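You operate a simulated robot arm through the tools that you are given. There is no shell and no other tool. Be economical: measure what you need, move in short steps, check, and stop when the job is done.

The job below is to be done with a simulated two-armed robot. You get a single attempt, and the scene is never put back.

JOB
Pick up the green air prop with one hand, pass it to the other hand and put it on the green mat. Set down upright: green air prop.

The check looks at the end state, three seconds after you hand in, the way a careful person would. Anything else that was tipped, shoved, dropped, spilled or broken makes it a failure.

ROBOT AND FRAMES
Two 6-joint arms with two-finger grippers on one trunk, on a base that drives. Base frame: it is fixed to the floor where the robot stands at the start and does not move with it; the origin is under the middle of the robot, x ahead of it, y to its left, z up; the surface under the hand at the start is at about z = 0.86. Units: m, degrees, N and s.
The left shoulder is at the start at [0.06, 0.142, 0.85], the right one opposite. With the tool pointing down near the work surface each hand reaches from about 0.26 to 0.7 m from the robot's upright axis, wherever it stands, measured 20 degrees to its own side. Places, roughly: green mat (46x22 cm) [0.52, 1.16, 0.86]. Payload 2.45 kg a hand.
Tool frame (each hand has its own): the origin (TCP) lies between the finger pads and is the grasp point; the fingertips stand 0.026 m ahead of it; z points along the fingers, y is the line along which they close. Largest opening 0.096 m; the body of the gripper starts 0.069 m behind the TCP.
Orientation is that of the tool frame in the base frame, as a unit quaternion [w, x, y, z]. With the fingers straight down and closing along the base's y, the tool's x points along the base's -x, its y along +y and its z along -z.

CONTROLS
- The arms move only by the tool send_rows. It takes "left_motion", "right_motion" or both (then of equal length, played together; a hand with none holds still); each is a list of rows, each a list of 7 numbers: the gripper command, from -1 (shut) to 1 (fully open), values between in proportion, then the shift along the tool's x, y, z in m, then the turn, a rotation vector about the tool's x, y, z in degrees. In form: [[grip, tx, ty, tz, ax, ay, az], ...]. A call has 1 to 8 rows; each row is the pose to reach, as a shift and turn from the pose commanded when the call began, along the tool's axes at that moment. Rows are played at 5 a second. More than 0.05 m and 8.6 degrees between two rows, or a gripper value outside its range, and nothing of the call is played. A pose out of reach is approached as far as the arm can. The call stops where the force on the tool passes 40 N (or 10 N more than at its start, if that is more) or the arm is blocked; 0.2 s more then pass. Each finger halts on what it meets, pressing with about 38 N; the grip force reading is that of the motor and also rises with nothing between the fingers. The clock runs only during rows and for 0.2 s after the last one: add rows that repeat a pose to give the fingers time. It gives the time, the measured TCP pose, the force on the tool (base axes), the opening and the grip force at its end, in the units of the frame above (readings bear some noise), with the torque about the TCP (base axes, N m) and any sound that the robot's microphone picked up.
- Cameras (640 x 400 px; columns grow to the right, rows downward): "scene" is now at [0.1384, 0.017, 1.4562]; the picture's right is [0.22, -0.98, -0.00], its down [-0.71, -0.16, -0.68] and it looks along [0.67, 0.15, -0.73] (base axes); focal length 261 px, centre (320, 200). "left" rides on the left gripper at [0.082, -0.003, -0.098] in its tool frame; the picture's right is [0.04, 1.00, 0.00], its down [-0.73, 0.03, -0.68] and it looks along [-0.68, 0.03, 0.73] (tool axes); focal length 256 px, centre (320, 200). "right" rides on the right gripper at [0.081, 0.003, -0.098] in its tool frame; the picture's right is [-0.04, 1.00, 0.00], its down [-0.73, -0.03, -0.68] and it looks along [-0.68, -0.03, 0.73] (tool axes); focal length 256 px, centre (320, 200). There is no depth. A picture from a camera that has moved, and an enlarged one, comes with that camera's place and axes in the base frame and with its lens.
- capture(camera): a new picture of that camera. It takes no simulated time.
- slide_trunk(by): slides the trunk up (or, below 0, down) by that many m; the arms and the scene camera ride with it, the base frame stays. It gives what a move gives, with no picture.
- roll_base(legs): drives the robot by 1 to 6 legs, each [ahead, turn to the left] in m and degrees, along the robot's own axes; the way and the turn of a leg run together, so that a leg with both is an arc; at most 1.5 m and 180 degrees a leg. The arms and the cameras ride along, it lands a little off, and it stops where it bumps. It gives what a move gives.
- pan_tilt(pan, tilt): turns the head with the scene camera to pan (to the left, within 86 degrees either way) and tilt (down, from -29 to 69), counted from straight ahead of the robot. It gives what a move gives.
- close_up(camera, box): a new picture of the part [left, top, right, bottom] of that camera's present view, enlarged. It takes no simulated time.
- sign_off(): hands the job in; it is judged then, once.

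Work in short steps. Places have to be worked out from the pictures, the camera data and where the tool is seen: move nearer, look again, correct. Check each grasp and each placing, and mend what went wrong. You have 120 turns and 92 pictures in all, those below and enlarged ones among them. Open the grippers and draw the arms clear of the work before you hand the job in, unless the task says otherwise; then end with one line.

The tools are called after ">>>" as a command line: name --argument value ..., lists and objects as JSON in quotes. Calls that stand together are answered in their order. send_rows: Moves the arms, as the interface text tells. Its arguments: {"type":"object","properties":{"left_motion":{"type":"array","items":{"type":"array","items":{"type":"number"}}},"right_motion":{"type":"array","items":{"type":"array","items":{"type":"number"}}}},"required":[]} The other tools are called the same way: slide_trunk (by) slides the trunk up or down; roll_base (legs) drives the base; pan_tilt (pan, tilt) turns the head that bears the scene camera; capture (camera) takes a picture; close_up (camera, box) takes an enlarged picture of a part of a camera's view; sign_off () hands the job in.

At the start:

```text
time_s: 0.0
left_ee_pos: [0.4061, 0.3729, 1.1111]
left_tool_rot: [0.0, -0.001, 1.0, -0.001]
left_ft_force: [0.6, -0.4, -0.2]
left_ft_torque: [0.0, -0.04, 0.05]
left_width: 0.0959
left_gripper_force: 0.1
right_ee_pos: [0.4314, -0.0779, 1.154]
right_tool_rot: [-0.001, -0.001, 1.0, 0.001]
right_ft_force: [0.5, -0.1, 0.0]
right_ft_torque: [0.0, 0.0, 0.0]
right_width: 0.0959
right_gripper_force: 0.0
trunk travel left (down, up): [-0.475, 0.115]
robot x, y, heading: [-0.0002, -0.0029, 0.1]
head pan, tilt: [12.6, 46.8]
```

scene: 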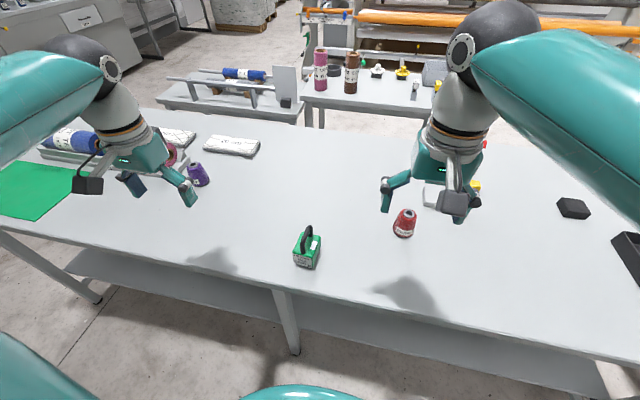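
right: 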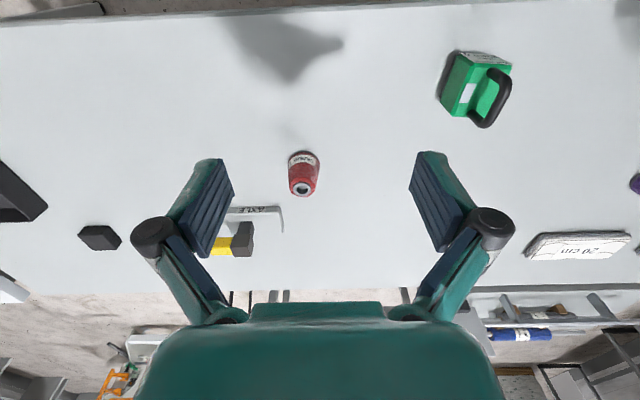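
left: 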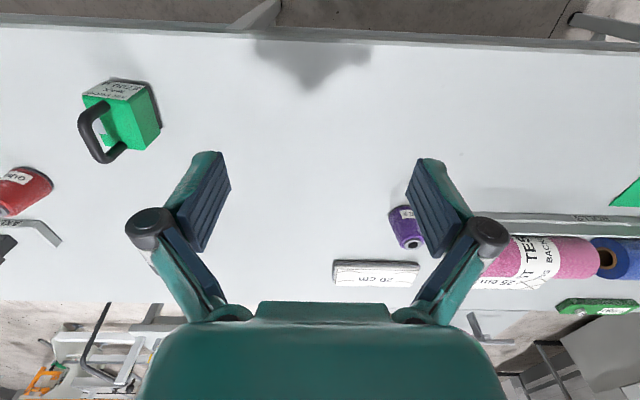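

I'll take a closer look at the green object, which seems to stand near [0.48, 0.13], and at the area around the mat.

>>> close_up --camera "scene" --box '[260, 200, 360, 290]'

>>> close_up --camera "scene" --box '[0, 110, 260, 260]'

>>> close_up --camera "left" --box '[60, 50, 200, 180]'

```text
4.44 times, centred on (310, 245) of scene
camera zoom: at [0.1384, 0.017, 1.4562], right [0.22, -0.98, 0.0], down [-0.71, -0.16, -0.68], along [0.67, 0.15, -0.73], focal length 1161 px, centre (364, 0)
```

zoom: 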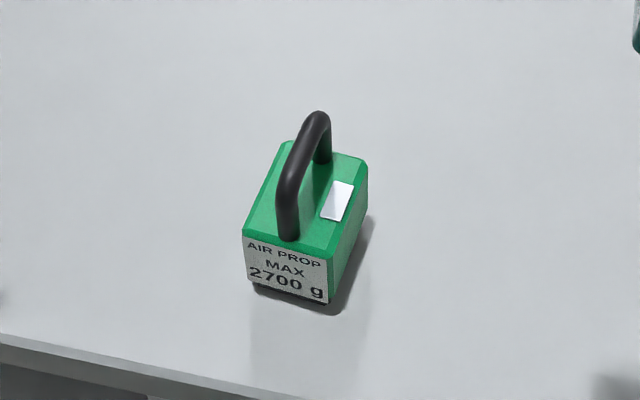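

```text
2.46 times, centred on (130, 185) of scene
camera zoom: at [0.1384, 0.017, 1.4562], right [0.22, -0.98, 0.0], down [-0.71, -0.16, -0.68], along [0.67, 0.15, -0.73], focal length 643 px, centre (788, 237)
```

zoom: 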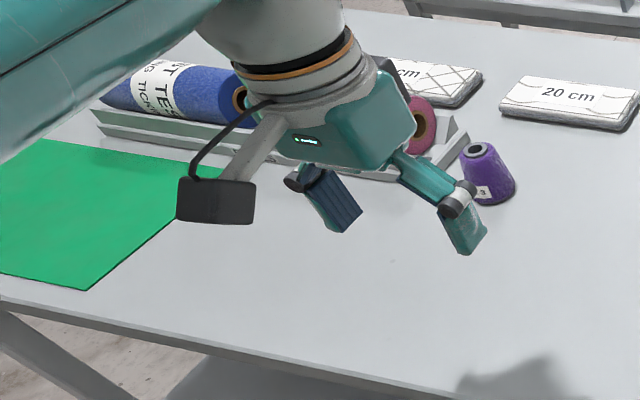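

```text
3.08 times, centred on (130, 115) of left
camera zoom: at [0.3252, 0.369, 1.2095], right [-0.04, 1.0, 0.0], down [0.73, 0.03, 0.68], along [0.68, 0.03, -0.73], focal length 788 px, centre (905, 462)
```

zoom: 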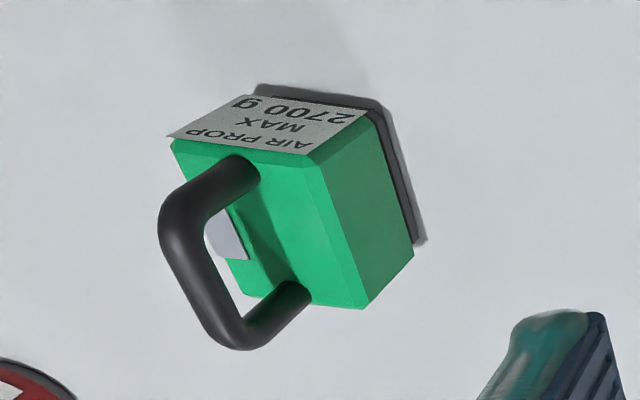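

The air prop is at about [0.48, 0.125]: body about 4.5 x 6.5 cm, top near z 0.915, handle top near 0.965, lying roughly along x with about -10° yaw. The right hand will grip the body sides, pitched 40° forward, so the left can take the handle from above. I'm moving the right hand to a pre-grasp look and the left hand out of the way.

>>> send_rows --right_motion '[[1, 0.006, 0.036, 0.02, 0.6, -6.6, 1.6], [1, 0.012, 0.073, 0.041, 1.2, -13.3, 3.2], [1, 0.018, 0.109, 0.062, 1.75, -20, 4.8], [1, 0.023, 0.145, 0.083, 2.3, -26.6, 6.4], [1, 0.029, 0.182, 0.103, 2.9, -33.2, 8], [1, 0.035, 0.218, 0.124, 3.5, -39.9, 9.6]]' --left_motion '[[1, 0, 0.02, 0, 0, 0, 0], [1, 0, 0.04, 0, 0, 0, 0], [1, 0, 0.06, 0, 0, 0, 0], [1, 0, 0.08, 0, 0, 0, 0], [1, 0, 0.1, 0, 0, 0, 0], [1, 0, 0.12, 0, 0, 0, 0]]'

>>> capture --camera "right"

>>> capture --camera "scene"

```text
time_s: 1.6
left_ee_pos: [0.4008, 0.4932, 1.1105]
left_tool_rot: [0.0, -0.001, 1.0, -0.001]
left_ft_force: [0.9, -0.9, -0.5]
left_ft_torque: [0.01, 0.01, -0.01]
left_width: 0.0959
left_gripper_force: 0.0
right_ee_pos: [0.4187, 0.109, 1.0659]
right_tool_rot: [0.347, 0.133, 0.928, 0.001]
right_ft_force: [0.3, 0.5, 0.0]
right_ft_torque: [-0.01, 0.03, 0.01]
right_width: 0.0958
right_gripper_force: 0.0
trunk travel left (down, up): [-0.475, 0.115]
robot x, y, heading: [-0.0001, -0.0021, 0.2]
head pan, tilt: [12.6, 46.8]
stopped in row 6 (right hand): the arm was blocked; the commanded pose is now the measured one
```

```text
85 pictures are left
camera right: at [0.2987, 0.1416, 1.089], right [0.27, 0.95, 0.12], down [0.09, -0.15, 0.98], along [0.96, -0.26, -0.12], focal length 256 px, centre (320, 200)
```

right: 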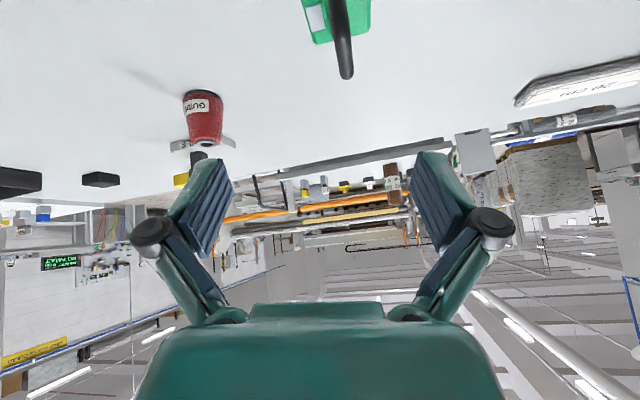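

```text
84 pictures are left
camera scene: at [0.1382, 0.0171, 1.4563], right [0.22, -0.98, 0.0], down [-0.71, -0.16, -0.68], along [0.67, 0.15, -0.73], focal length 261 px, centre (320, 200)
```

scene: 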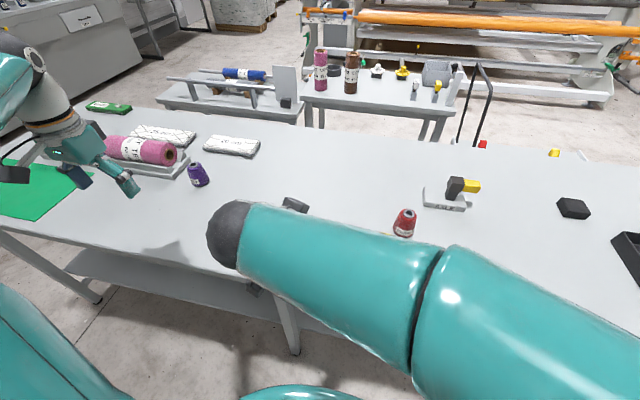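

The right arm ran into a limit because it was crossing the body. I'll swap roles: the left hand, straight in line with the prop, takes the body and the right takes the handle. First the right hand backs out, then I roll the base back about 0.12 m to get room for the forward pitch.

>>> send_rows --right_motion '[[1, -0.021, -0.04, -0.0055, -0.6, 6.6, -1.6], [1, -0.043, -0.08, -0.011, -1.2, 13.3, -3.2], [1, -0.064, -0.12, -0.0165, -1.75, 20, -4.8], [1, -0.085, -0.16, -0.022, -2.3, 26.6, -6.4], [1, -0.107, -0.2, -0.0275, -2.9, 33.2, -8], [1, -0.128, -0.24, -0.033, -3.5, 39.9, -9.6]]'

>>> roll_base --legs '[[-0.12, 0]]'

```text
time_s: 3.0
left_ee_pos: [0.4029, 0.4924, 1.1107]
left_tool_rot: [0.0, 0.0, 1.0, -0.001]
left_ft_force: [0.4, 0.0, -0.4]
left_ft_torque: [0.02, -0.01, -0.03]
left_width: 0.0958
left_gripper_force: 0.1
right_ee_pos: [0.4327, -0.1502, 1.1523]
right_tool_rot: [0.01, 0.035, 0.998, 0.045]
right_ft_force: [0.1, 0.1, -0.3]
right_ft_torque: [0.01, 0.03, -0.01]
right_width: 0.0959
right_gripper_force: 0.1
trunk travel left (down, up): [-0.475, 0.115]
robot x, y, heading: [-0.0007, -0.0017, -0.0]
head pan, tilt: [12.6, 46.8]
```

```text
time_s: 4.2
left_ee_pos: [0.2846, 0.4914, 1.111]
left_tool_rot: [0.002, 0.0, 1.0, -0.001]
left_ft_force: [-0.2, 0.3, 0.2]
left_ft_torque: [-0.02, -0.06, 0.01]
left_width: 0.0961
left_gripper_force: 0.1
right_ee_pos: [0.3138, -0.149, 1.1542]
right_tool_rot: [0.012, 0.036, 0.998, 0.045]
right_ft_force: [-0.2, -0.8, 0.6]
right_ft_torque: [0.03, -0.03, -0.04]
right_width: 0.0958
right_gripper_force: 0.0
trunk travel left (down, up): [-0.475, 0.115]
robot x, y, heading: [-0.1142, -0.0019, -0.0]
head pan, tilt: [12.6, 46.8]
```

Now I move the left hand to a pitched look pose behind and above the prop.

>>> send_rows --left_motion '[[1, -0.0106, -0.0437, 0.0075, 0.44, -5, 1.2], [1, -0.0212, -0.0875, 0.015, 0.87, -10, 2.4], [1, -0.0319, -0.131, 0.0225, 1.3, -15, 3.6], [1, -0.0425, -0.175, 0.03, 1.75, -20, 4.8], [1, -0.053, -0.219, 0.0375, 2.2, -25, 6], [1, -0.0637, -0.2625, 0.045, 2.6, -30, 7.2], [1, -0.0744, -0.306, 0.0525, 3.06, -35, 8.4], [1, -0.085, -0.35, 0.06, 3.5, -39.9, 9.6]]'

>>> capture --camera "left"

>>> capture --camera "scene"

>>> capture --camera "right"

```text
time_s: 6.0
left_ee_pos: [0.3741, 0.1405, 1.0522]
left_tool_rot: [0.342, 0.083, 0.936, -0.031]
left_ft_force: [-0.3, -0.3, -0.6]
left_ft_torque: [0.0, -0.03, 0.03]
left_width: 0.0958
left_gripper_force: 0.1
right_ee_pos: [0.3155, -0.1508, 1.1514]
right_tool_rot: [0.011, 0.037, 0.998, 0.046]
right_ft_force: [0.5, -0.7, -0.9]
right_ft_torque: [0.01, 0.03, 0.01]
right_width: 0.096
right_gripper_force: 0.1
trunk travel left (down, up): [-0.475, 0.115]
robot x, y, heading: [-0.1149, -0.0004, -0.2]
head pan, tilt: [12.6, 46.8]
```

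```text
83 pictures are left
camera left: at [0.2503, 0.1588, 1.0749], right [0.15, 0.99, -0.03], down [0.13, 0.01, 0.99], along [0.98, -0.15, -0.12], focal length 256 px, centre (320, 200)
```

left: 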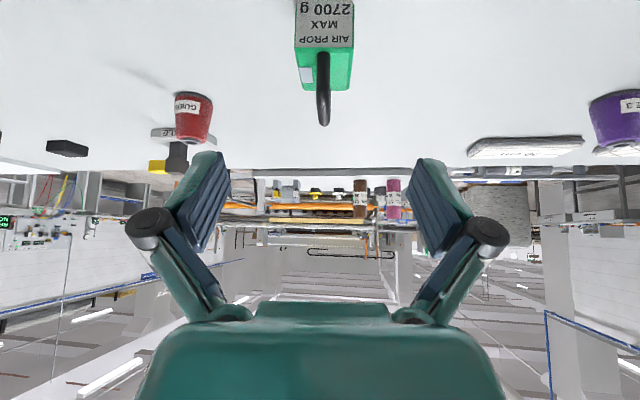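

```text
82 pictures are left
camera scene: at [0.022, 0.0161, 1.4561], right [0.22, -0.98, 0.0], down [-0.71, -0.16, -0.68], along [0.67, 0.15, -0.73], focal length 261 px, centre (320, 200)
```

scene: 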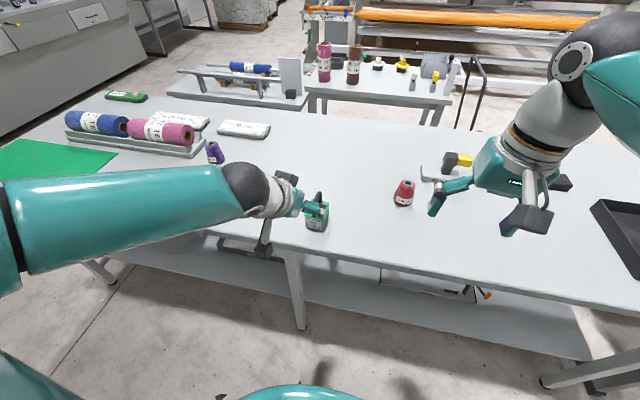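

```text
81 pictures are left
camera right: at [0.2329, -0.1499, 1.2489], right [0.11, 0.99, 0.09], down [0.71, -0.14, 0.69], along [0.69, -0.01, -0.72], focal length 256 px, centre (320, 200)
```

right: 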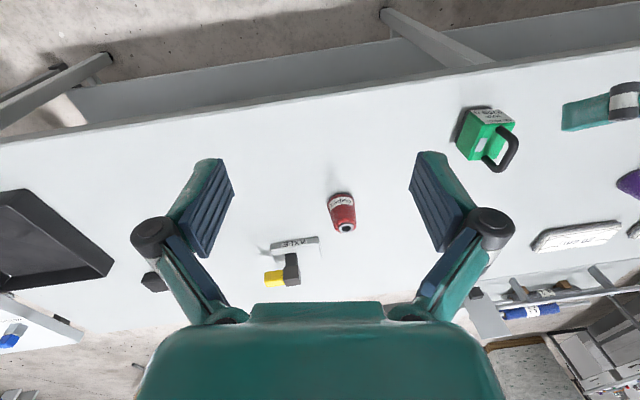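

The left arm reaches the pose. I'll zoom in from both hand cameras to triangulate the prop.

>>> close_up --camera "left" --box '[260, 0, 400, 130]'

>>> close_up --camera "right" --box '[430, 80, 550, 190]'

```text
3.08 times, centred on (330, 65) of left
camera zoom: at [0.2503, 0.1588, 1.0749], right [0.15, 0.99, -0.03], down [0.13, 0.01, 0.99], along [0.98, -0.15, -0.12], focal length 788 px, centre (289, 615)
```

zoom: 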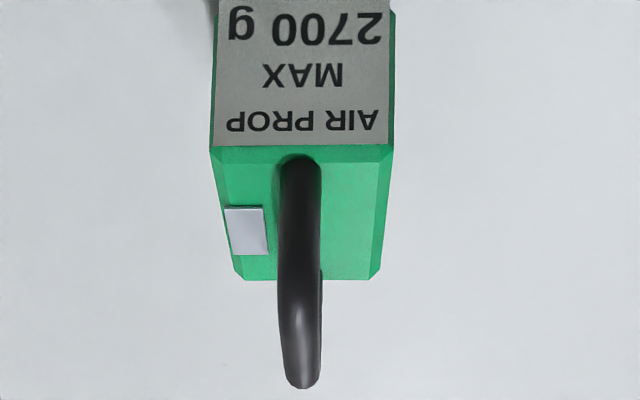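

```text
3.64 times, centred on (490, 135) of right
camera zoom: at [0.2329, -0.1499, 1.2489], right [0.11, 0.99, 0.09], down [0.71, -0.14, 0.69], along [0.69, -0.01, -0.72], focal length 931 px, centre (-298, 436)
```

zoom: 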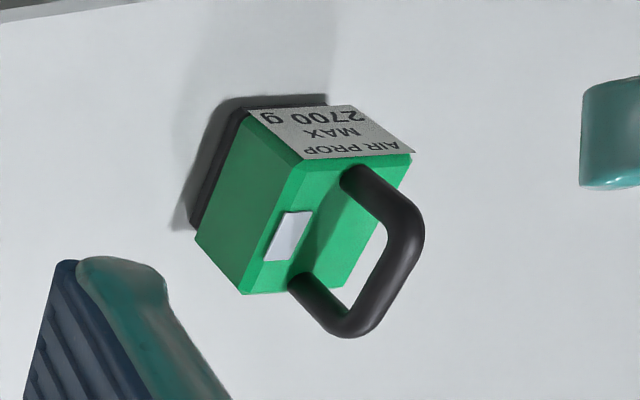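

Triangulation gives the front-top edge at [0.444, 0.129, 0.921], yaw about -6.5°, a body of about 5 x 8 cm and the handle top at z ≈ 0.965. I approach along the tool axis and stop about 4 cm short to check.

>>> send_rows --left_motion '[[1, 0.012, 0.001, 0.02, -1.2, 0, -1.4], [1, 0.025, 0.002, 0.05, -2.4, 0, -2.8], [1, 0.025, 0.002, 0.09, -2.4, 0, -2.8], [1, 0.025, 0.002, 0.12, -2.4, 0, -2.8], [1, 0.025, 0.002, 0.14, -2.4, 0, -2.8]]'

>>> capture --camera "left"

>>> close_up --camera "right" --box '[400, 60, 580, 190]'

```text
time_s: 7.2
left_ee_pos: [0.4433, 0.1295, 0.9284]
left_tool_rot: [0.341, 0.051, 0.939, -0.019]
left_ft_force: [-0.2, 1.1, -0.6]
left_ft_torque: [0.01, 0.03, 0.0]
left_width: 0.096
left_gripper_force: 0.0
right_ee_pos: [0.3157, -0.1505, 1.1522]
right_tool_rot: [0.011, 0.036, 0.998, 0.044]
right_ft_force: [-0.2, 0.1, -0.2]
right_ft_torque: [0.0, 0.0, -0.01]
right_width: 0.0958
right_gripper_force: 0.1
trunk travel left (down, up): [-0.475, 0.115]
robot x, y, heading: [-0.1212, -0.0011, 0.0]
head pan, tilt: [12.6, 46.8]
```

```text
78 pictures are left
camera left: at [0.3188, 0.1412, 0.9512], right [0.08, 1.0, -0.03], down [0.13, 0.02, 0.99], along [0.99, -0.08, -0.13], focal length 256 px, centre (320, 200)
```

left: 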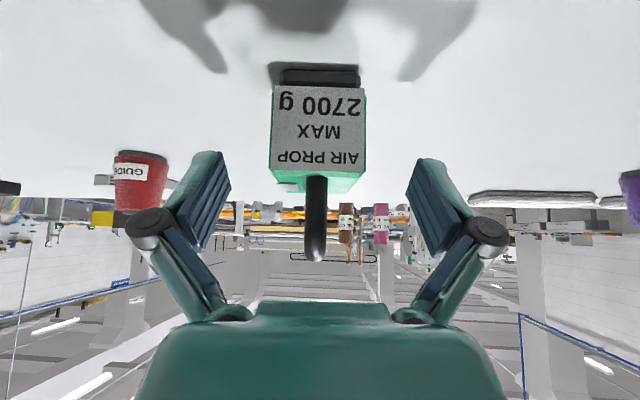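

```text
3.08 times, centred on (490, 125) of right
camera zoom: at [0.233, -0.1493, 1.2489], right [0.11, 0.99, 0.09], down [0.71, -0.14, 0.69], along [0.69, -0.01, -0.72], focal length 788 px, centre (-203, 431)
```

zoom: 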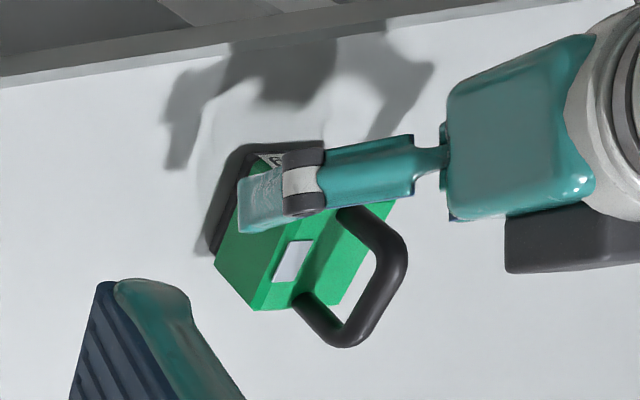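

The fingers straddle the body symmetrically. I advance the last 4 cm and close.

>>> send_rows --left_motion '[[1, 0, 0, 0.02, 0, 0, 0], [1, 0, 0, 0.04, 0, 0, 0], [0.4, 0, 0, 0.04, 0, 0, 0], [-0.2, 0, 0, 0.04, 0, 0, 0], [-1, 0, 0, 0.04, 0, 0, 0], [-1, 0, 0, 0.04, 0, 0, 0], [-1, 0, 0, 0.04, 0, 0, 0]]'

>>> close_up --camera "right" --box '[400, 60, 580, 190]'

```text
time_s: 8.8
left_ee_pos: [0.4684, 0.1278, 0.8968]
left_tool_rot: [0.343, 0.052, 0.938, -0.018]
left_ft_force: [1.3, 0.3, 2.0]
left_ft_torque: [-0.1, -0.07, 0.03]
left_width: 0.0517
left_gripper_force: 38.0
right_ee_pos: [0.3164, -0.15, 1.1523]
right_tool_rot: [0.011, 0.036, 0.998, 0.045]
right_ft_force: [0.2, 0.3, -0.7]
right_ft_torque: [-0.01, 0.01, 0.0]
right_width: 0.096
right_gripper_force: 0.0
trunk travel left (down, up): [-0.475, 0.115]
robot x, y, heading: [-0.1191, 0.0023, -0.0]
head pan, tilt: [12.6, 46.8]
```

```text
3.08 times, centred on (490, 125) of right
camera zoom: at [0.2325, -0.1493, 1.2492], right [0.11, 0.99, 0.09], down [0.71, -0.14, 0.69], along [0.69, -0.01, -0.72], focal length 788 px, centre (-203, 431)
```

zoom: 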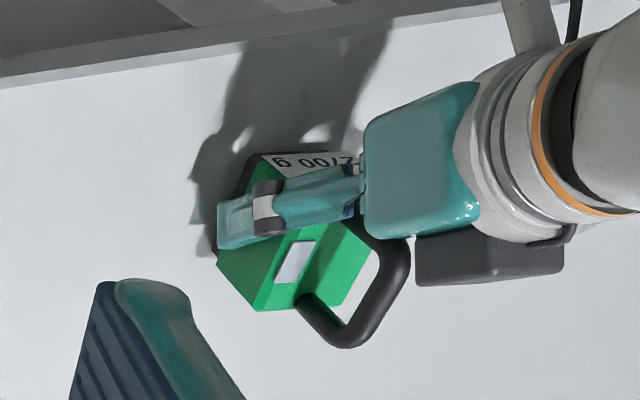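

The body is gripped at 5.2 cm with full force. I lift 3 cm and read the weight.

>>> send_rows --left_motion '[[-1, -0.0064, 0, -0.0077, 0, 0, 0], [-1, -0.0129, 0, -0.0153, 0, 0, 0], [-1, -0.0194, 0, -0.023, 0, 0, 0], [-1, -0.0194, 0, -0.023, 0, 0, 0]]'

>>> close_up --camera "right" --box '[400, 60, 580, 190]'

```text
time_s: 9.8
left_ee_pos: [0.4654, 0.1298, 0.9274]
left_tool_rot: [0.341, 0.051, 0.938, -0.018]
left_ft_force: [0.8, -1.2, -2.7]
left_ft_torque: [0.02, 0.09, 0.0]
left_width: 0.0514
left_gripper_force: 38.0
right_ee_pos: [0.3163, -0.1502, 1.1533]
right_tool_rot: [0.011, 0.037, 0.998, 0.044]
right_ft_force: [0.7, -0.2, 0.5]
right_ft_torque: [0.0, 0.01, -0.05]
right_width: 0.0961
right_gripper_force: 0.0
trunk travel left (down, up): [-0.475, 0.115]
robot x, y, heading: [-0.1182, -0.0016, -0.0]
head pan, tilt: [12.6, 46.8]
```

```text
3.08 times, centred on (490, 125) of right
camera zoom: at [0.2329, -0.1493, 1.249], right [0.11, 0.99, 0.09], down [0.71, -0.14, 0.69], along [0.69, -0.01, -0.72], focal length 788 px, centre (-203, 431)
```

zoom: 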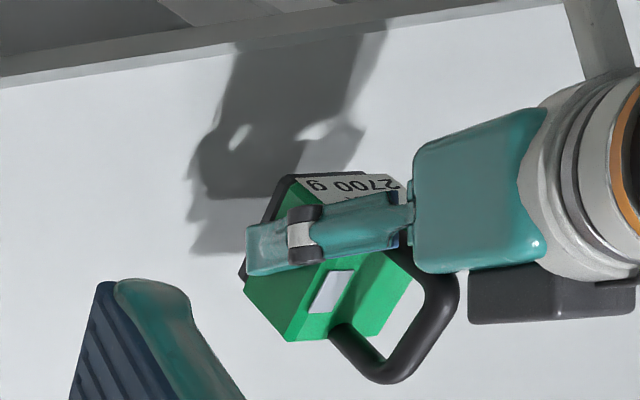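

It weighs only about 0.25 kg, so it holds easily. I carry it up to about [0.46, 0.02, 1.06] and pitch the left hand 20° further forward, so the right hand can come straight down on the handle without its camera meeting the left gripper.

>>> send_rows --left_motion '[[-1, -0.03, -0.01, -0.03, 0, -3, 0], [-1, -0.05, -0.035, -0.055, 0, -7, 0], [-1, -0.066, -0.06, -0.07, 0, -11, 0], [-1, -0.08, -0.085, -0.085, 0, -15, 0], [-1, -0.0906, -0.11, -0.0975, 0, -20, 0], [-1, -0.0906, -0.11, -0.0975, 0, -20, 0]]'

>>> capture --camera "scene"

>>> capture --camera "right"

```text
time_s: 11.2
left_ee_pos: [0.4609, 0.0168, 1.0598]
left_tool_rot: [0.5, 0.048, 0.864, -0.029]
left_ft_force: [0.0, 0.4, -3.3]
left_ft_torque: [0.01, 0.06, -0.01]
left_width: 0.0516
left_gripper_force: 38.1
right_ee_pos: [0.3159, -0.1501, 1.1534]
right_tool_rot: [0.012, 0.037, 0.998, 0.044]
right_ft_force: [-0.3, 0.3, -0.1]
right_ft_torque: [-0.02, 0.01, 0.0]
right_width: 0.0963
right_gripper_force: 0.1
trunk travel left (down, up): [-0.475, 0.115]
robot x, y, heading: [-0.117, -0.001, -0.0]
head pan, tilt: [12.6, 46.8]
```

```text
74 pictures are left
camera scene: at [0.0219, 0.017, 1.4561], right [0.22, -0.98, 0.0], down [-0.71, -0.16, -0.68], along [0.67, 0.15, -0.73], focal length 261 px, centre (320, 200)
```

scene: 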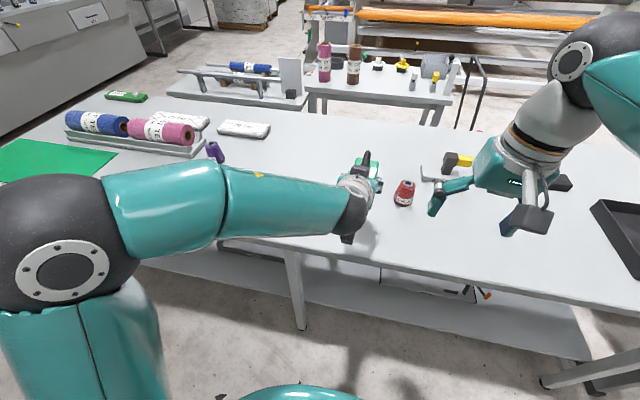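

```text
73 pictures are left
camera right: at [0.2327, -0.149, 1.2491], right [0.11, 0.99, 0.09], down [0.71, -0.14, 0.69], along [0.69, -0.01, -0.72], focal length 256 px, centre (320, 200)
```

right: 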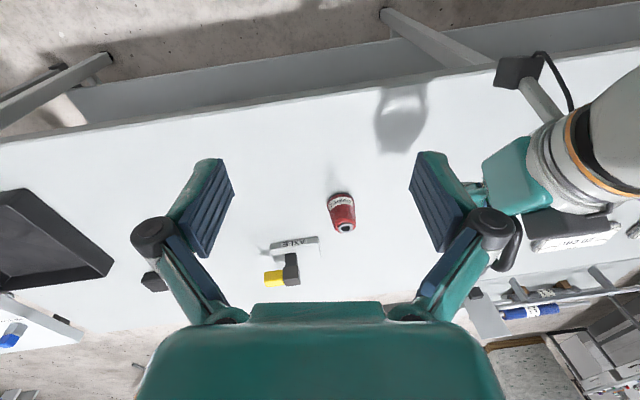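

The prop is held well; I compute the handle centre at about [0.451, 0.018, 1.122]. At placing time the right hand will have to lean 20°, so I test that it can do so in free air before committing.

>>> send_rows --right_motion '[[1, -0.01, 0, 0.03, 2, 5, 0.7], [1, -0.02, 0, 0.06, 4, 10, 1.4], [1, -0.03, 0, 0.09, 5, 15, 2.2], [1, -0.04, 0, 0.12, 5, 21, 2.2], [1, -0.04, 0, 0.12, 5, 21, 2.2]]'

```text
time_s: 12.4
left_ee_pos: [0.4614, 0.0172, 1.0599]
left_tool_rot: [0.5, 0.048, 0.864, -0.027]
left_ft_force: [0.8, -0.4, -2.2]
left_ft_torque: [0.04, 0.0, 0.01]
left_width: 0.0513
left_gripper_force: 37.7
right_ee_pos: [0.3576, -0.1431, 1.0346]
right_tool_rot: [-0.174, 0.047, 0.984, 0.007]
right_ft_force: [0.1, 1.2, 0.3]
right_ft_torque: [0.03, 0.01, -0.03]
right_width: 0.096
right_gripper_force: 0.1
trunk travel left (down, up): [-0.475, 0.115]
robot x, y, heading: [-0.1119, -0.0014, -0.2]
head pan, tilt: [12.6, 46.8]
```

The lean is reachable. Now I bring the right hand upright and 10 cm above the handle, up first and then over.

>>> send_rows --right_motion '[[1, 0.0159, 0, -0.0435, 0, -5, 0], [1, 0.0318, 0, -0.087, 0, -10, 0], [1, 0.0476, 0, -0.1305, 0, -15, 0], [1, 0.0635, 0, -0.174, 0, -20, 0], [1, 0.0452, 0.0417, -0.1808, 0, -20, 0.5], [1, 0.0269, 0.084, -0.1876, 0, -20, 0.8], [1, 0.0085, 0.1263, -0.1944, 0, -20, 0.8], [1, -0.0098, 0.169, -0.201, 0, -20, 0.8]]'

>>> capture --camera "right"

>>> capture --camera "scene"

```text
time_s: 14.2
left_ee_pos: [0.4614, 0.0175, 1.0596]
left_tool_rot: [0.5, 0.047, 0.864, -0.027]
left_ft_force: [0.6, 0.3, -2.5]
left_ft_torque: [0.04, 0.06, 0.0]
left_width: 0.0515
left_gripper_force: 38.4
right_ee_pos: [0.3877, -0.0284, 1.1714]
right_tool_rot: [0.001, 0.055, 0.998, -0.002]
right_ft_force: [1.1, -0.5, -0.6]
right_ft_torque: [0.05, -0.03, -0.03]
right_width: 0.0959
right_gripper_force: 0.0
right hand out of reach, approached as far as the arm can: row 4, 5, 6, 7, 8
trunk travel left (down, up): [-0.475, 0.115]
robot x, y, heading: [-0.117, -0.001, 0.1]
head pan, tilt: [12.6, 46.8]
```

```text
72 pictures are left
camera right: at [0.3079, -0.0157, 1.2699], right [0.15, 0.99, 0.0], down [0.72, -0.11, 0.68], along [0.67, -0.1, -0.73], focal length 256 px, centre (320, 200)
```

right: 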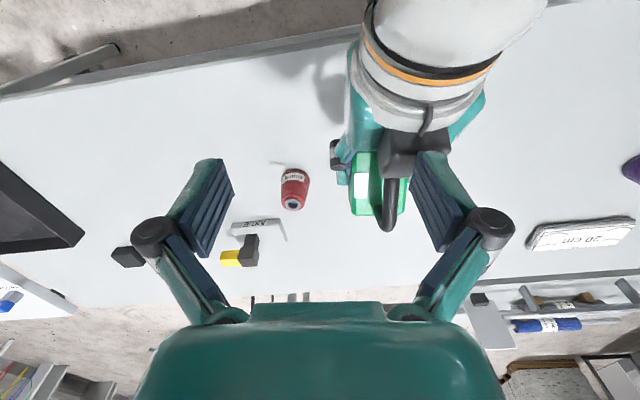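

```text
71 pictures are left
camera scene: at [0.0217, 0.0165, 1.4562], right [0.22, -0.98, 0.0], down [-0.71, -0.16, -0.68], along [0.67, 0.15, -0.73], focal length 261 px, centre (320, 200)
```

scene: 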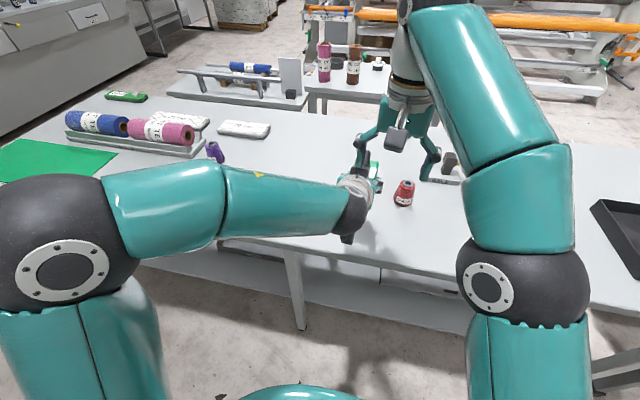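

The right arm runs out of height here. I lower the left hand by 8 cm and draw it back 4 cm instead, with the right holding still above.

>>> send_rows --left_motion '[[-1, 0.03, -0.0015, 0.0018, 0, 0, 0], [-1, 0.06, -0.003, 0.0036, 0, 0, 0], [-1, 0.089, -0.0045, 0.0054, 0, 0, 0], [-1, 0.089, -0.0045, 0.0054, 0, 0, 0]]'

```text
time_s: 15.2
left_ee_pos: [0.4207, 0.0189, 0.9787]
left_tool_rot: [0.5, 0.047, 0.864, -0.028]
left_ft_force: [-0.7, -0.5, -1.7]
left_ft_torque: [0.02, 0.05, -0.01]
left_width: 0.0513
left_gripper_force: 38.0
right_ee_pos: [0.389, -0.0285, 1.1727]
right_tool_rot: [0.001, 0.054, 0.999, -0.002]
right_ft_force: [0.1, -0.7, 0.2]
right_ft_torque: [-0.01, 0.0, 0.02]
right_width: 0.0963
right_gripper_force: 0.0
trunk travel left (down, up): [-0.475, 0.115]
robot x, y, heading: [-0.118, -0.0029, -0.1]
head pan, tilt: [12.6, 46.8]
```

A small downward test shift of the right hand will show which pose its commands now count from.

>>> send_rows --right_motion '[[1, 0, 0, 0.02, 0, 0, 0], [1, 0, 0, 0.03, 0, 0, 0]]'

```text
time_s: 15.8
left_ee_pos: [0.4218, 0.0185, 0.9774]
left_tool_rot: [0.501, 0.048, 0.864, -0.028]
left_ft_force: [0.2, -0.5, -1.8]
left_ft_torque: [0.02, 0.01, -0.01]
left_width: 0.0514
left_gripper_force: 37.2
right_ee_pos: [0.3892, -0.0278, 1.142]
right_tool_rot: [0.0, 0.055, 0.998, -0.004]
right_ft_force: [-0.2, 0.0, -0.5]
right_ft_torque: [-0.01, -0.01, 0.0]
right_width: 0.096
right_gripper_force: 0.1
trunk travel left (down, up): [-0.475, 0.115]
robot x, y, heading: [-0.1155, -0.0004, 0.3]
head pan, tilt: [12.6, 46.8]
```

Commands count from the measured pose. I centre over the handle at about [0.411, 0.019] and come down to z 1.10.

>>> send_rows --right_motion '[[1, -0.008, 0.025, 0, 0, 0, 0], [1, -0.016, 0.049, 0, 0, 0, 0], [1, -0.016, 0.049, 0.02, 0, 0, 0], [1, -0.016, 0.049, 0.037, 0, 0, 0]]'

>>> capture --camera "right"

>>> close_up --camera "scene" --box '[300, 100, 480, 260]'

```text
time_s: 16.8
left_ee_pos: [0.4218, 0.0177, 0.9784]
left_tool_rot: [0.5, 0.047, 0.865, -0.027]
left_ft_force: [-0.6, -0.2, -3.4]
left_ft_torque: [0.03, 0.04, 0.04]
left_width: 0.0513
left_gripper_force: 38.4
right_ee_pos: [0.4138, 0.0177, 1.1031]
right_tool_rot: [0.001, 0.055, 0.998, -0.002]
right_ft_force: [-0.6, -0.6, -0.5]
right_ft_torque: [0.04, -0.01, 0.06]
right_width: 0.0961
right_gripper_force: 0.0
right hand out of reach, approached as far as the arm can: row 2
trunk travel left (down, up): [-0.475, 0.115]
robot x, y, heading: [-0.1149, -0.0013, 0.0]
head pan, tilt: [12.6, 46.8]
```

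```text
70 pictures are left
camera right: at [0.3338, 0.0303, 1.201], right [0.15, 0.99, 0.0], down [0.73, -0.11, 0.68], along [0.67, -0.1, -0.73], focal length 256 px, centre (320, 200)
```

right: 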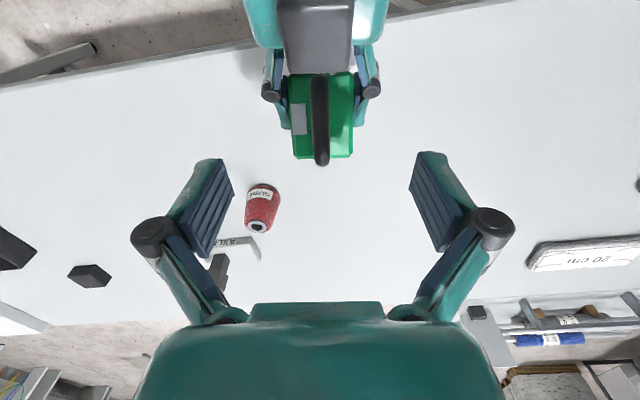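

```text
2.50 times, centred on (390, 180) of scene
camera zoom: at [0.0211, 0.0163, 1.4562], right [0.22, -0.98, 0.0], down [-0.71, -0.16, -0.68], along [0.67, 0.15, -0.73], focal length 653 px, centre (145, 250)
```

zoom: 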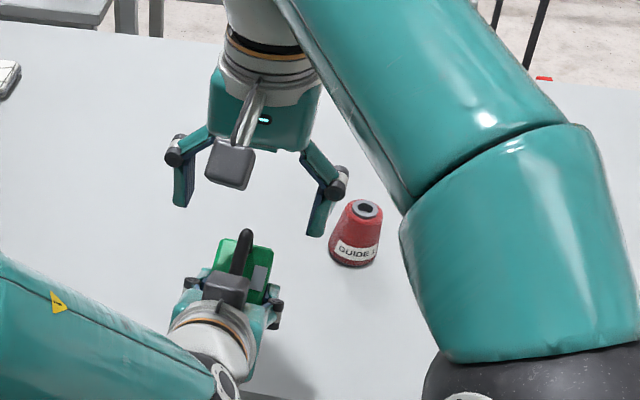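

The handle sits centred between the right fingers, as predicted. I narrow the opening to about 4 cm and descend most of the way, then look.

>>> send_rows --right_motion '[[0.4, 0, 0, 0, 0, 0, 0], [-0.15, 0, 0.001, 0, 0, 0, 0], [-0.15, 0, 0.001, 0, 0, 0, 0], [-0.15, 0, 0.001, 0.02, 0, 0, 0], [-0.15, 0, 0.001, 0.035, 0, 0, 0]]'

>>> capture --camera "right"

>>> capture --camera "left"

>>> close_up --camera "scene" --box '[330, 130, 450, 250]'

```text
time_s: 18.0
left_ee_pos: [0.4219, 0.0182, 0.9776]
left_tool_rot: [0.499, 0.048, 0.865, -0.028]
left_ft_force: [-0.2, -0.5, -2.7]
left_ft_torque: [0.02, 0.05, 0.0]
left_width: 0.0514
left_gripper_force: 38.2
right_ee_pos: [0.4149, 0.0174, 1.0674]
right_tool_rot: [0.0, 0.055, 0.999, -0.002]
right_ft_force: [0.3, 0.7, -0.8]
right_ft_torque: [-0.02, -0.02, -0.01]
right_width: 0.0409
right_gripper_force: 0.1
trunk travel left (down, up): [-0.475, 0.115]
robot x, y, heading: [-0.1155, -0.003, -0.3]
head pan, tilt: [12.6, 46.8]
```

```text
68 pictures are left
camera right: at [0.335, 0.03, 1.1653], right [0.15, 0.99, 0.0], down [0.73, -0.11, 0.68], along [0.67, -0.1, -0.73], focal length 256 px, centre (320, 200)
```

right: 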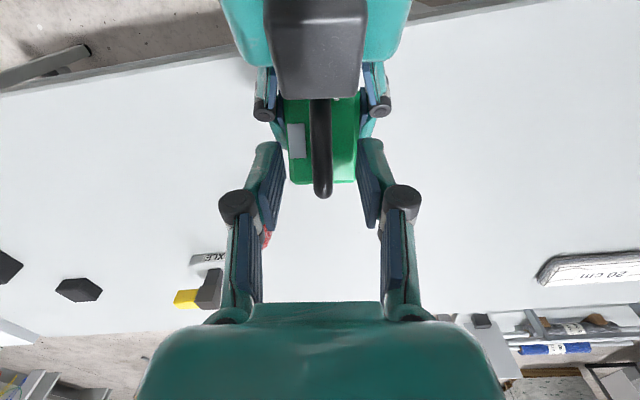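

```text
67 pictures are left
camera left: at [0.2979, 0.0284, 0.9563], right [0.09, 1.0, -0.03], down [-0.22, 0.05, 0.97], along [0.97, -0.08, 0.22], focal length 256 px, centre (320, 200)
```

left: 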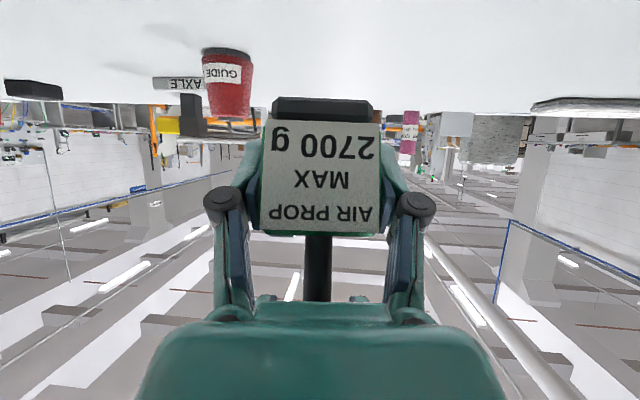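

```text
3.33 times, centred on (390, 190) of scene
camera zoom: at [0.022, 0.0167, 1.4561], right [0.22, -0.98, 0.0], down [-0.71, -0.16, -0.68], along [0.67, 0.15, -0.73], focal length 871 px, centre (87, 233)
```

zoom: 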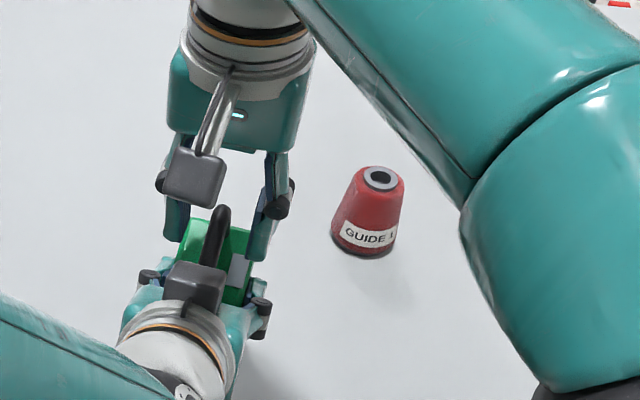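

The fingers straddle the handle cleanly with clearance to the left gripper. I descend the last 2.2 cm and close the right hand on the bar.

>>> send_rows --right_motion '[[-0.15, 0, 0, 0.011, 0, 0, 0], [-0.15, 0, 0, 0.023, 0, 0, 0], [-0.5, 0, 0, 0.023, 0, 0, 0], [-0.8, 0, 0, 0.023, 0, 0, 0], [-1, 0, 0, 0.023, 0, 0, 0], [-1, 0, 0, 0.023, 0, 0, 0]]'

>>> capture --camera "right"

>>> capture --camera "left"

```text
time_s: 19.4
left_ee_pos: [0.4214, 0.0176, 0.9775]
left_tool_rot: [0.5, 0.048, 0.864, -0.028]
left_ft_force: [-1.3, -2.6, -1.3]
left_ft_torque: [0.17, -0.04, -0.02]
left_width: 0.0516
left_gripper_force: 37.7
right_ee_pos: [0.4151, 0.0176, 1.0453]
right_tool_rot: [-0.001, 0.054, 0.999, -0.001]
right_ft_force: [1.7, 1.4, -0.8]
right_ft_torque: [-0.02, -0.11, 0.07]
right_width: 0.0104
right_gripper_force: 37.7
trunk travel left (down, up): [-0.475, 0.115]
robot x, y, heading: [-0.1189, 0.0016, -0.3]
head pan, tilt: [12.6, 46.8]
```

```text
65 pictures are left
camera right: at [0.3348, 0.0308, 1.1428], right [0.15, 0.99, 0.0], down [0.73, -0.11, 0.68], along [0.67, -0.1, -0.73], focal length 256 px, centre (320, 200)
```

right: 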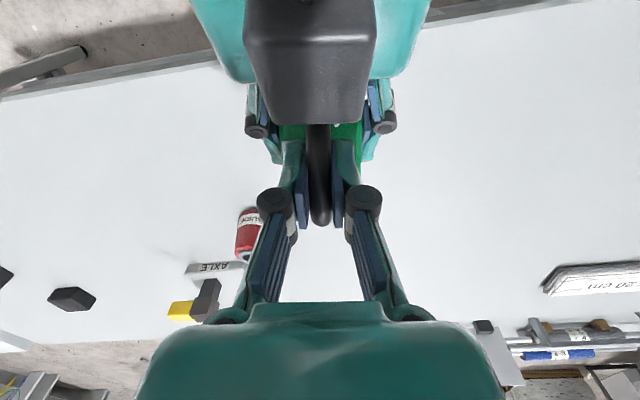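

```text
64 pictures are left
camera left: at [0.2978, 0.0283, 0.9564], right [0.09, 1.0, -0.03], down [-0.22, 0.05, 0.97], along [0.97, -0.08, 0.22], focal length 256 px, centre (320, 200)
```

left: 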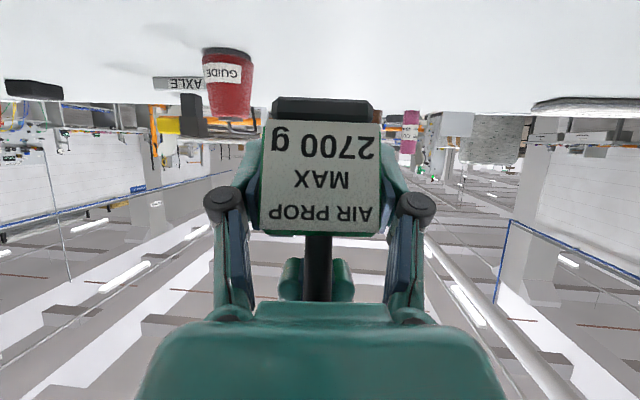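

The right hand holds the bar (1.0 cm) and both hands are steady. I open the left hand and withdraw it backward, slightly downward, clear of the right camera.

>>> send_rows --left_motion '[[-0.4, 0, 0, 0, 0, 0, 0], [0.2, 0, 0, 0, 0, 0, 0], [0.8, 0, 0, 0, 0, 0, 0], [0.8, 0, 0, 0, 0, 0, 0], [0.8, 0.0117, 0, -0.0163, 0, 0, 0], [0.8, 0.0234, 0, -0.0327, 0, 0, 0], [0.8, 0.0468, 0, -0.0654, 0, 0, 0], [0.8, 0.0585, 0, -0.0817, 0, 0, 0]]'

>>> capture --camera "left"

>>> capture --camera "right"

>>> capture --camera "scene"

```text
time_s: 21.2
left_ee_pos: [0.3221, 0.0298, 0.9692]
left_tool_rot: [0.5, 0.048, 0.864, -0.029]
left_ft_force: [-0.2, 0.8, -0.5]
left_ft_torque: [-0.01, 0.01, -0.02]
left_width: 0.0868
left_gripper_force: 0.1
right_ee_pos: [0.415, 0.0174, 1.0432]
right_tool_rot: [-0.001, 0.055, 0.998, -0.003]
right_ft_force: [0.2, 0.4, 0.1]
right_ft_torque: [-0.02, 0.08, 0.0]
right_width: 0.0099
right_gripper_force: 38.0
trunk travel left (down, up): [-0.475, 0.115]
robot x, y, heading: [-0.1139, -0.0003, -0.3]
head pan, tilt: [12.6, 46.8]
```

```text
63 pictures are left
camera left: at [0.1985, 0.0399, 0.9476], right [0.09, 1.0, -0.04], down [-0.22, 0.05, 0.97], along [0.97, -0.08, 0.22], focal length 256 px, centre (320, 200)
```

left: 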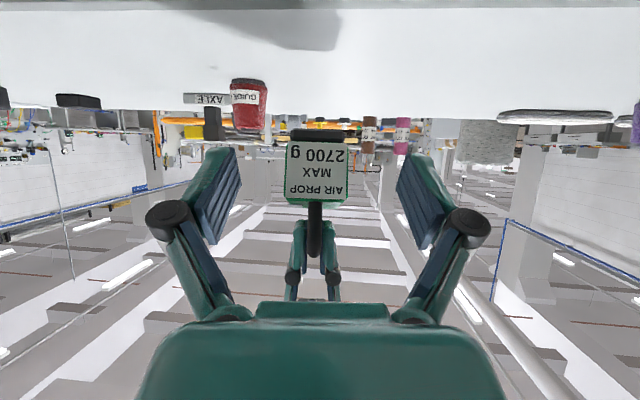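

```text
62 pictures are left
camera right: at [0.3348, 0.0307, 1.1429], right [0.15, 0.99, 0.0], down [0.73, -0.11, 0.68], along [0.67, -0.1, -0.73], focal length 256 px, centre (320, 200)
```

right: 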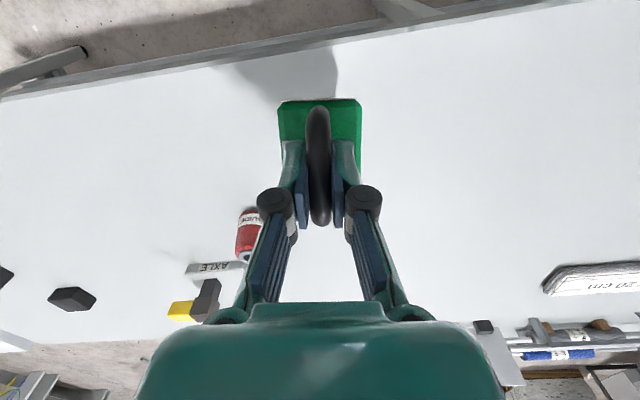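

```text
61 pictures are left
camera scene: at [0.0219, 0.0168, 1.4561], right [0.22, -0.98, 0.0], down [-0.71, -0.16, -0.68], along [0.67, 0.15, -0.73], focal length 261 px, centre (320, 200)
```

scene: 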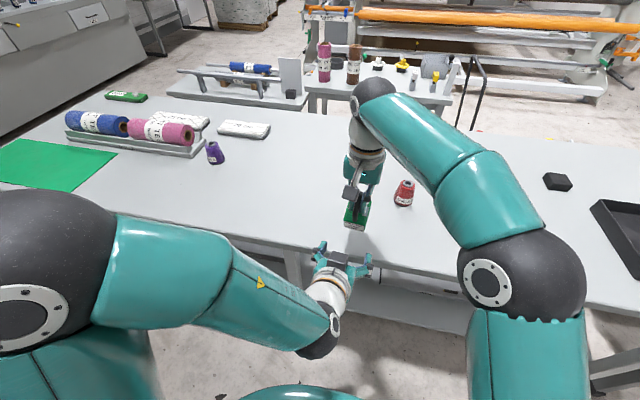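

Handover complete; the prop hangs from the right hand. I move the left hand away to its own side and back to vertical.

>>> send_rows --left_motion '[[0.8, 0.0027, 0.049, -0.005, 0, 7, 0], [0.8, 0.0054, 0.098, -0.01, 0, 14, 0], [0.8, 0.008, 0.147, -0.015, 0, 21, 0], [0.8, 0.0108, 0.196, -0.02, 0, 29, 0], [0.8, -0.02, 0.21, -0.04, 0, 37, 0], [0.8, -0.05, 0.22, -0.06, 0, 45, 0], [0.8, -0.08, 0.235, -0.08, 0, 53, 0], [0.8, -0.1165, 0.2485, -0.099, 0, 60, 0]]'

>>> pan_tilt --pan 55 --tilt 40

>>> capture --camera "scene"

```text
time_s: 23.0
left_ee_pos: [0.3218, 0.2791, 1.12]
left_tool_rot: [0.0, 0.056, 0.998, 0.0]
left_ft_force: [0.0, -0.2, -0.2]
left_ft_torque: [0.0, 0.02, -0.01]
left_width: 0.0867
left_gripper_force: 0.0
left hand out of reach, approached as far as the arm can: row 1
right_ee_pos: [0.4152, 0.0171, 1.0438]
right_tool_rot: [0.0, 0.056, 0.998, -0.003]
right_ft_force: [0.0, 0.2, 0.2]
right_ft_torque: [0.0, 0.1, 0.01]
right_width: 0.0101
right_gripper_force: 37.1
trunk travel left (down, up): [-0.475, 0.115]
robot x, y, heading: [-0.1164, -0.0012, -0.1]
head pan, tilt: [12.6, 46.8]
```

```text
time_s: 24.1
left_ee_pos: [0.3208, 0.2779, 1.1204]
left_tool_rot: [0.002, 0.055, 0.999, 0.0]
left_ft_force: [-0.3, -0.1, -0.5]
left_ft_torque: [0.03, 0.0, 0.01]
left_width: 0.0863
left_gripper_force: 0.0
right_ee_pos: [0.4151, 0.018, 1.0437]
right_tool_rot: [0.0, 0.056, 0.998, -0.003]
right_ft_force: [-1.4, 0.1, -0.6]
right_ft_torque: [-0.01, 0.08, 0.01]
right_width: 0.0103
right_gripper_force: 37.1
trunk travel left (down, up): [-0.475, 0.115]
robot x, y, heading: [-0.1157, -0.0041, -0.4]
head pan, tilt: [55.0, 40.0]
```

```text
60 pictures are left
camera scene: at [-0.0071, 0.069, 1.466], right [0.82, -0.58, 0.0], down [-0.37, -0.53, -0.77], along [0.44, 0.63, -0.64], focal length 261 px, centre (320, 200)
```

scene: 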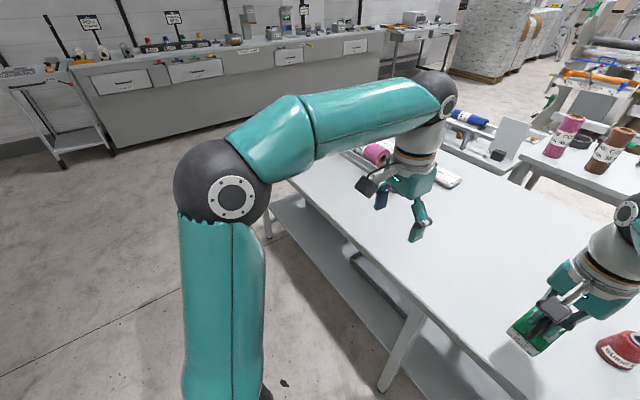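

The floor to the left is clear. I raise the right hand 6 cm, then back off, turn left, drive along the table, turn back and stop short of it.

>>> send_rows --right_motion '[[-1, 0.01, 0, -0.02, 0, 0, 0], [-1, 0.02, 0, -0.04, 0, 0, 0], [-1, 0.03, 0, -0.06, 0, 0, 0]]'

>>> roll_base --legs '[[-0.35, 0], [0, 90], [1.2, 0]]'

>>> capture --camera "scene"

```text
time_s: 24.9
left_ee_pos: [0.32, 0.278, 1.1208]
left_tool_rot: [0.001, 0.055, 0.998, 0.0]
left_ft_force: [-0.5, 0.0, -0.2]
left_ft_torque: [-0.02, 0.0, -0.02]
left_width: 0.0866
left_gripper_force: 0.1
right_ee_pos: [0.3823, 0.0217, 1.1073]
right_tool_rot: [0.001, 0.055, 0.998, -0.003]
right_ft_force: [0.5, -0.3, -2.6]
right_ft_torque: [-0.01, 0.06, 0.01]
right_width: 0.0103
right_gripper_force: 37.0
trunk travel left (down, up): [-0.475, 0.115]
robot x, y, heading: [-0.116, -0.0013, -0.4]
head pan, tilt: [55.0, 40.0]
```

```text
time_s: 29.8
left_ee_pos: [-0.4368, 0.5145, 1.1212]
left_tool_rot: [0.001, -0.405, 0.914, 0.0]
left_ft_force: [-0.6, 0.3, -0.7]
left_ft_torque: [0.01, -0.03, 0.02]
left_width: 0.0863
left_gripper_force: 0.0
right_ee_pos: [-0.193, 0.4144, 1.1075]
right_tool_rot: [0.001, -0.404, 0.915, -0.004]
right_ft_force: [0.2, 1.1, -2.6]
right_ft_torque: [-0.07, -0.05, -0.01]
right_width: 0.0105
right_gripper_force: 37.5
trunk travel left (down, up): [-0.475, 0.115]
robot x, y, heading: [-0.4364, -0.0271, 54.9]
head pan, tilt: [55.0, 40.0]
stopped in leg 2: the robot was blocked; the commanded pose is now the measured one
```

```text
59 pictures are left
camera scene: at [-0.4348, 0.1055, 1.4658], right [0.94, 0.34, 0.0], down [0.22, -0.61, -0.76], along [-0.26, 0.72, -0.64], focal length 261 px, centre (320, 200)
```

scene: 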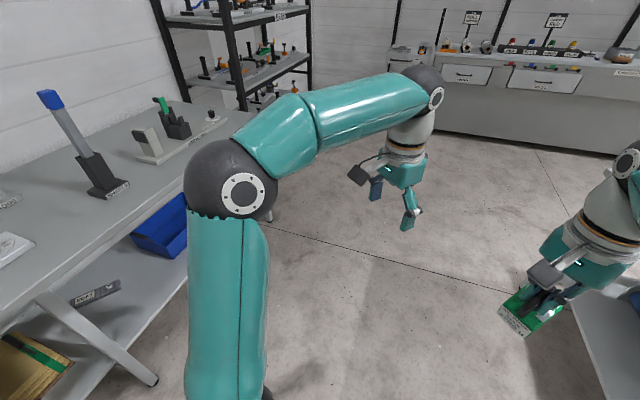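

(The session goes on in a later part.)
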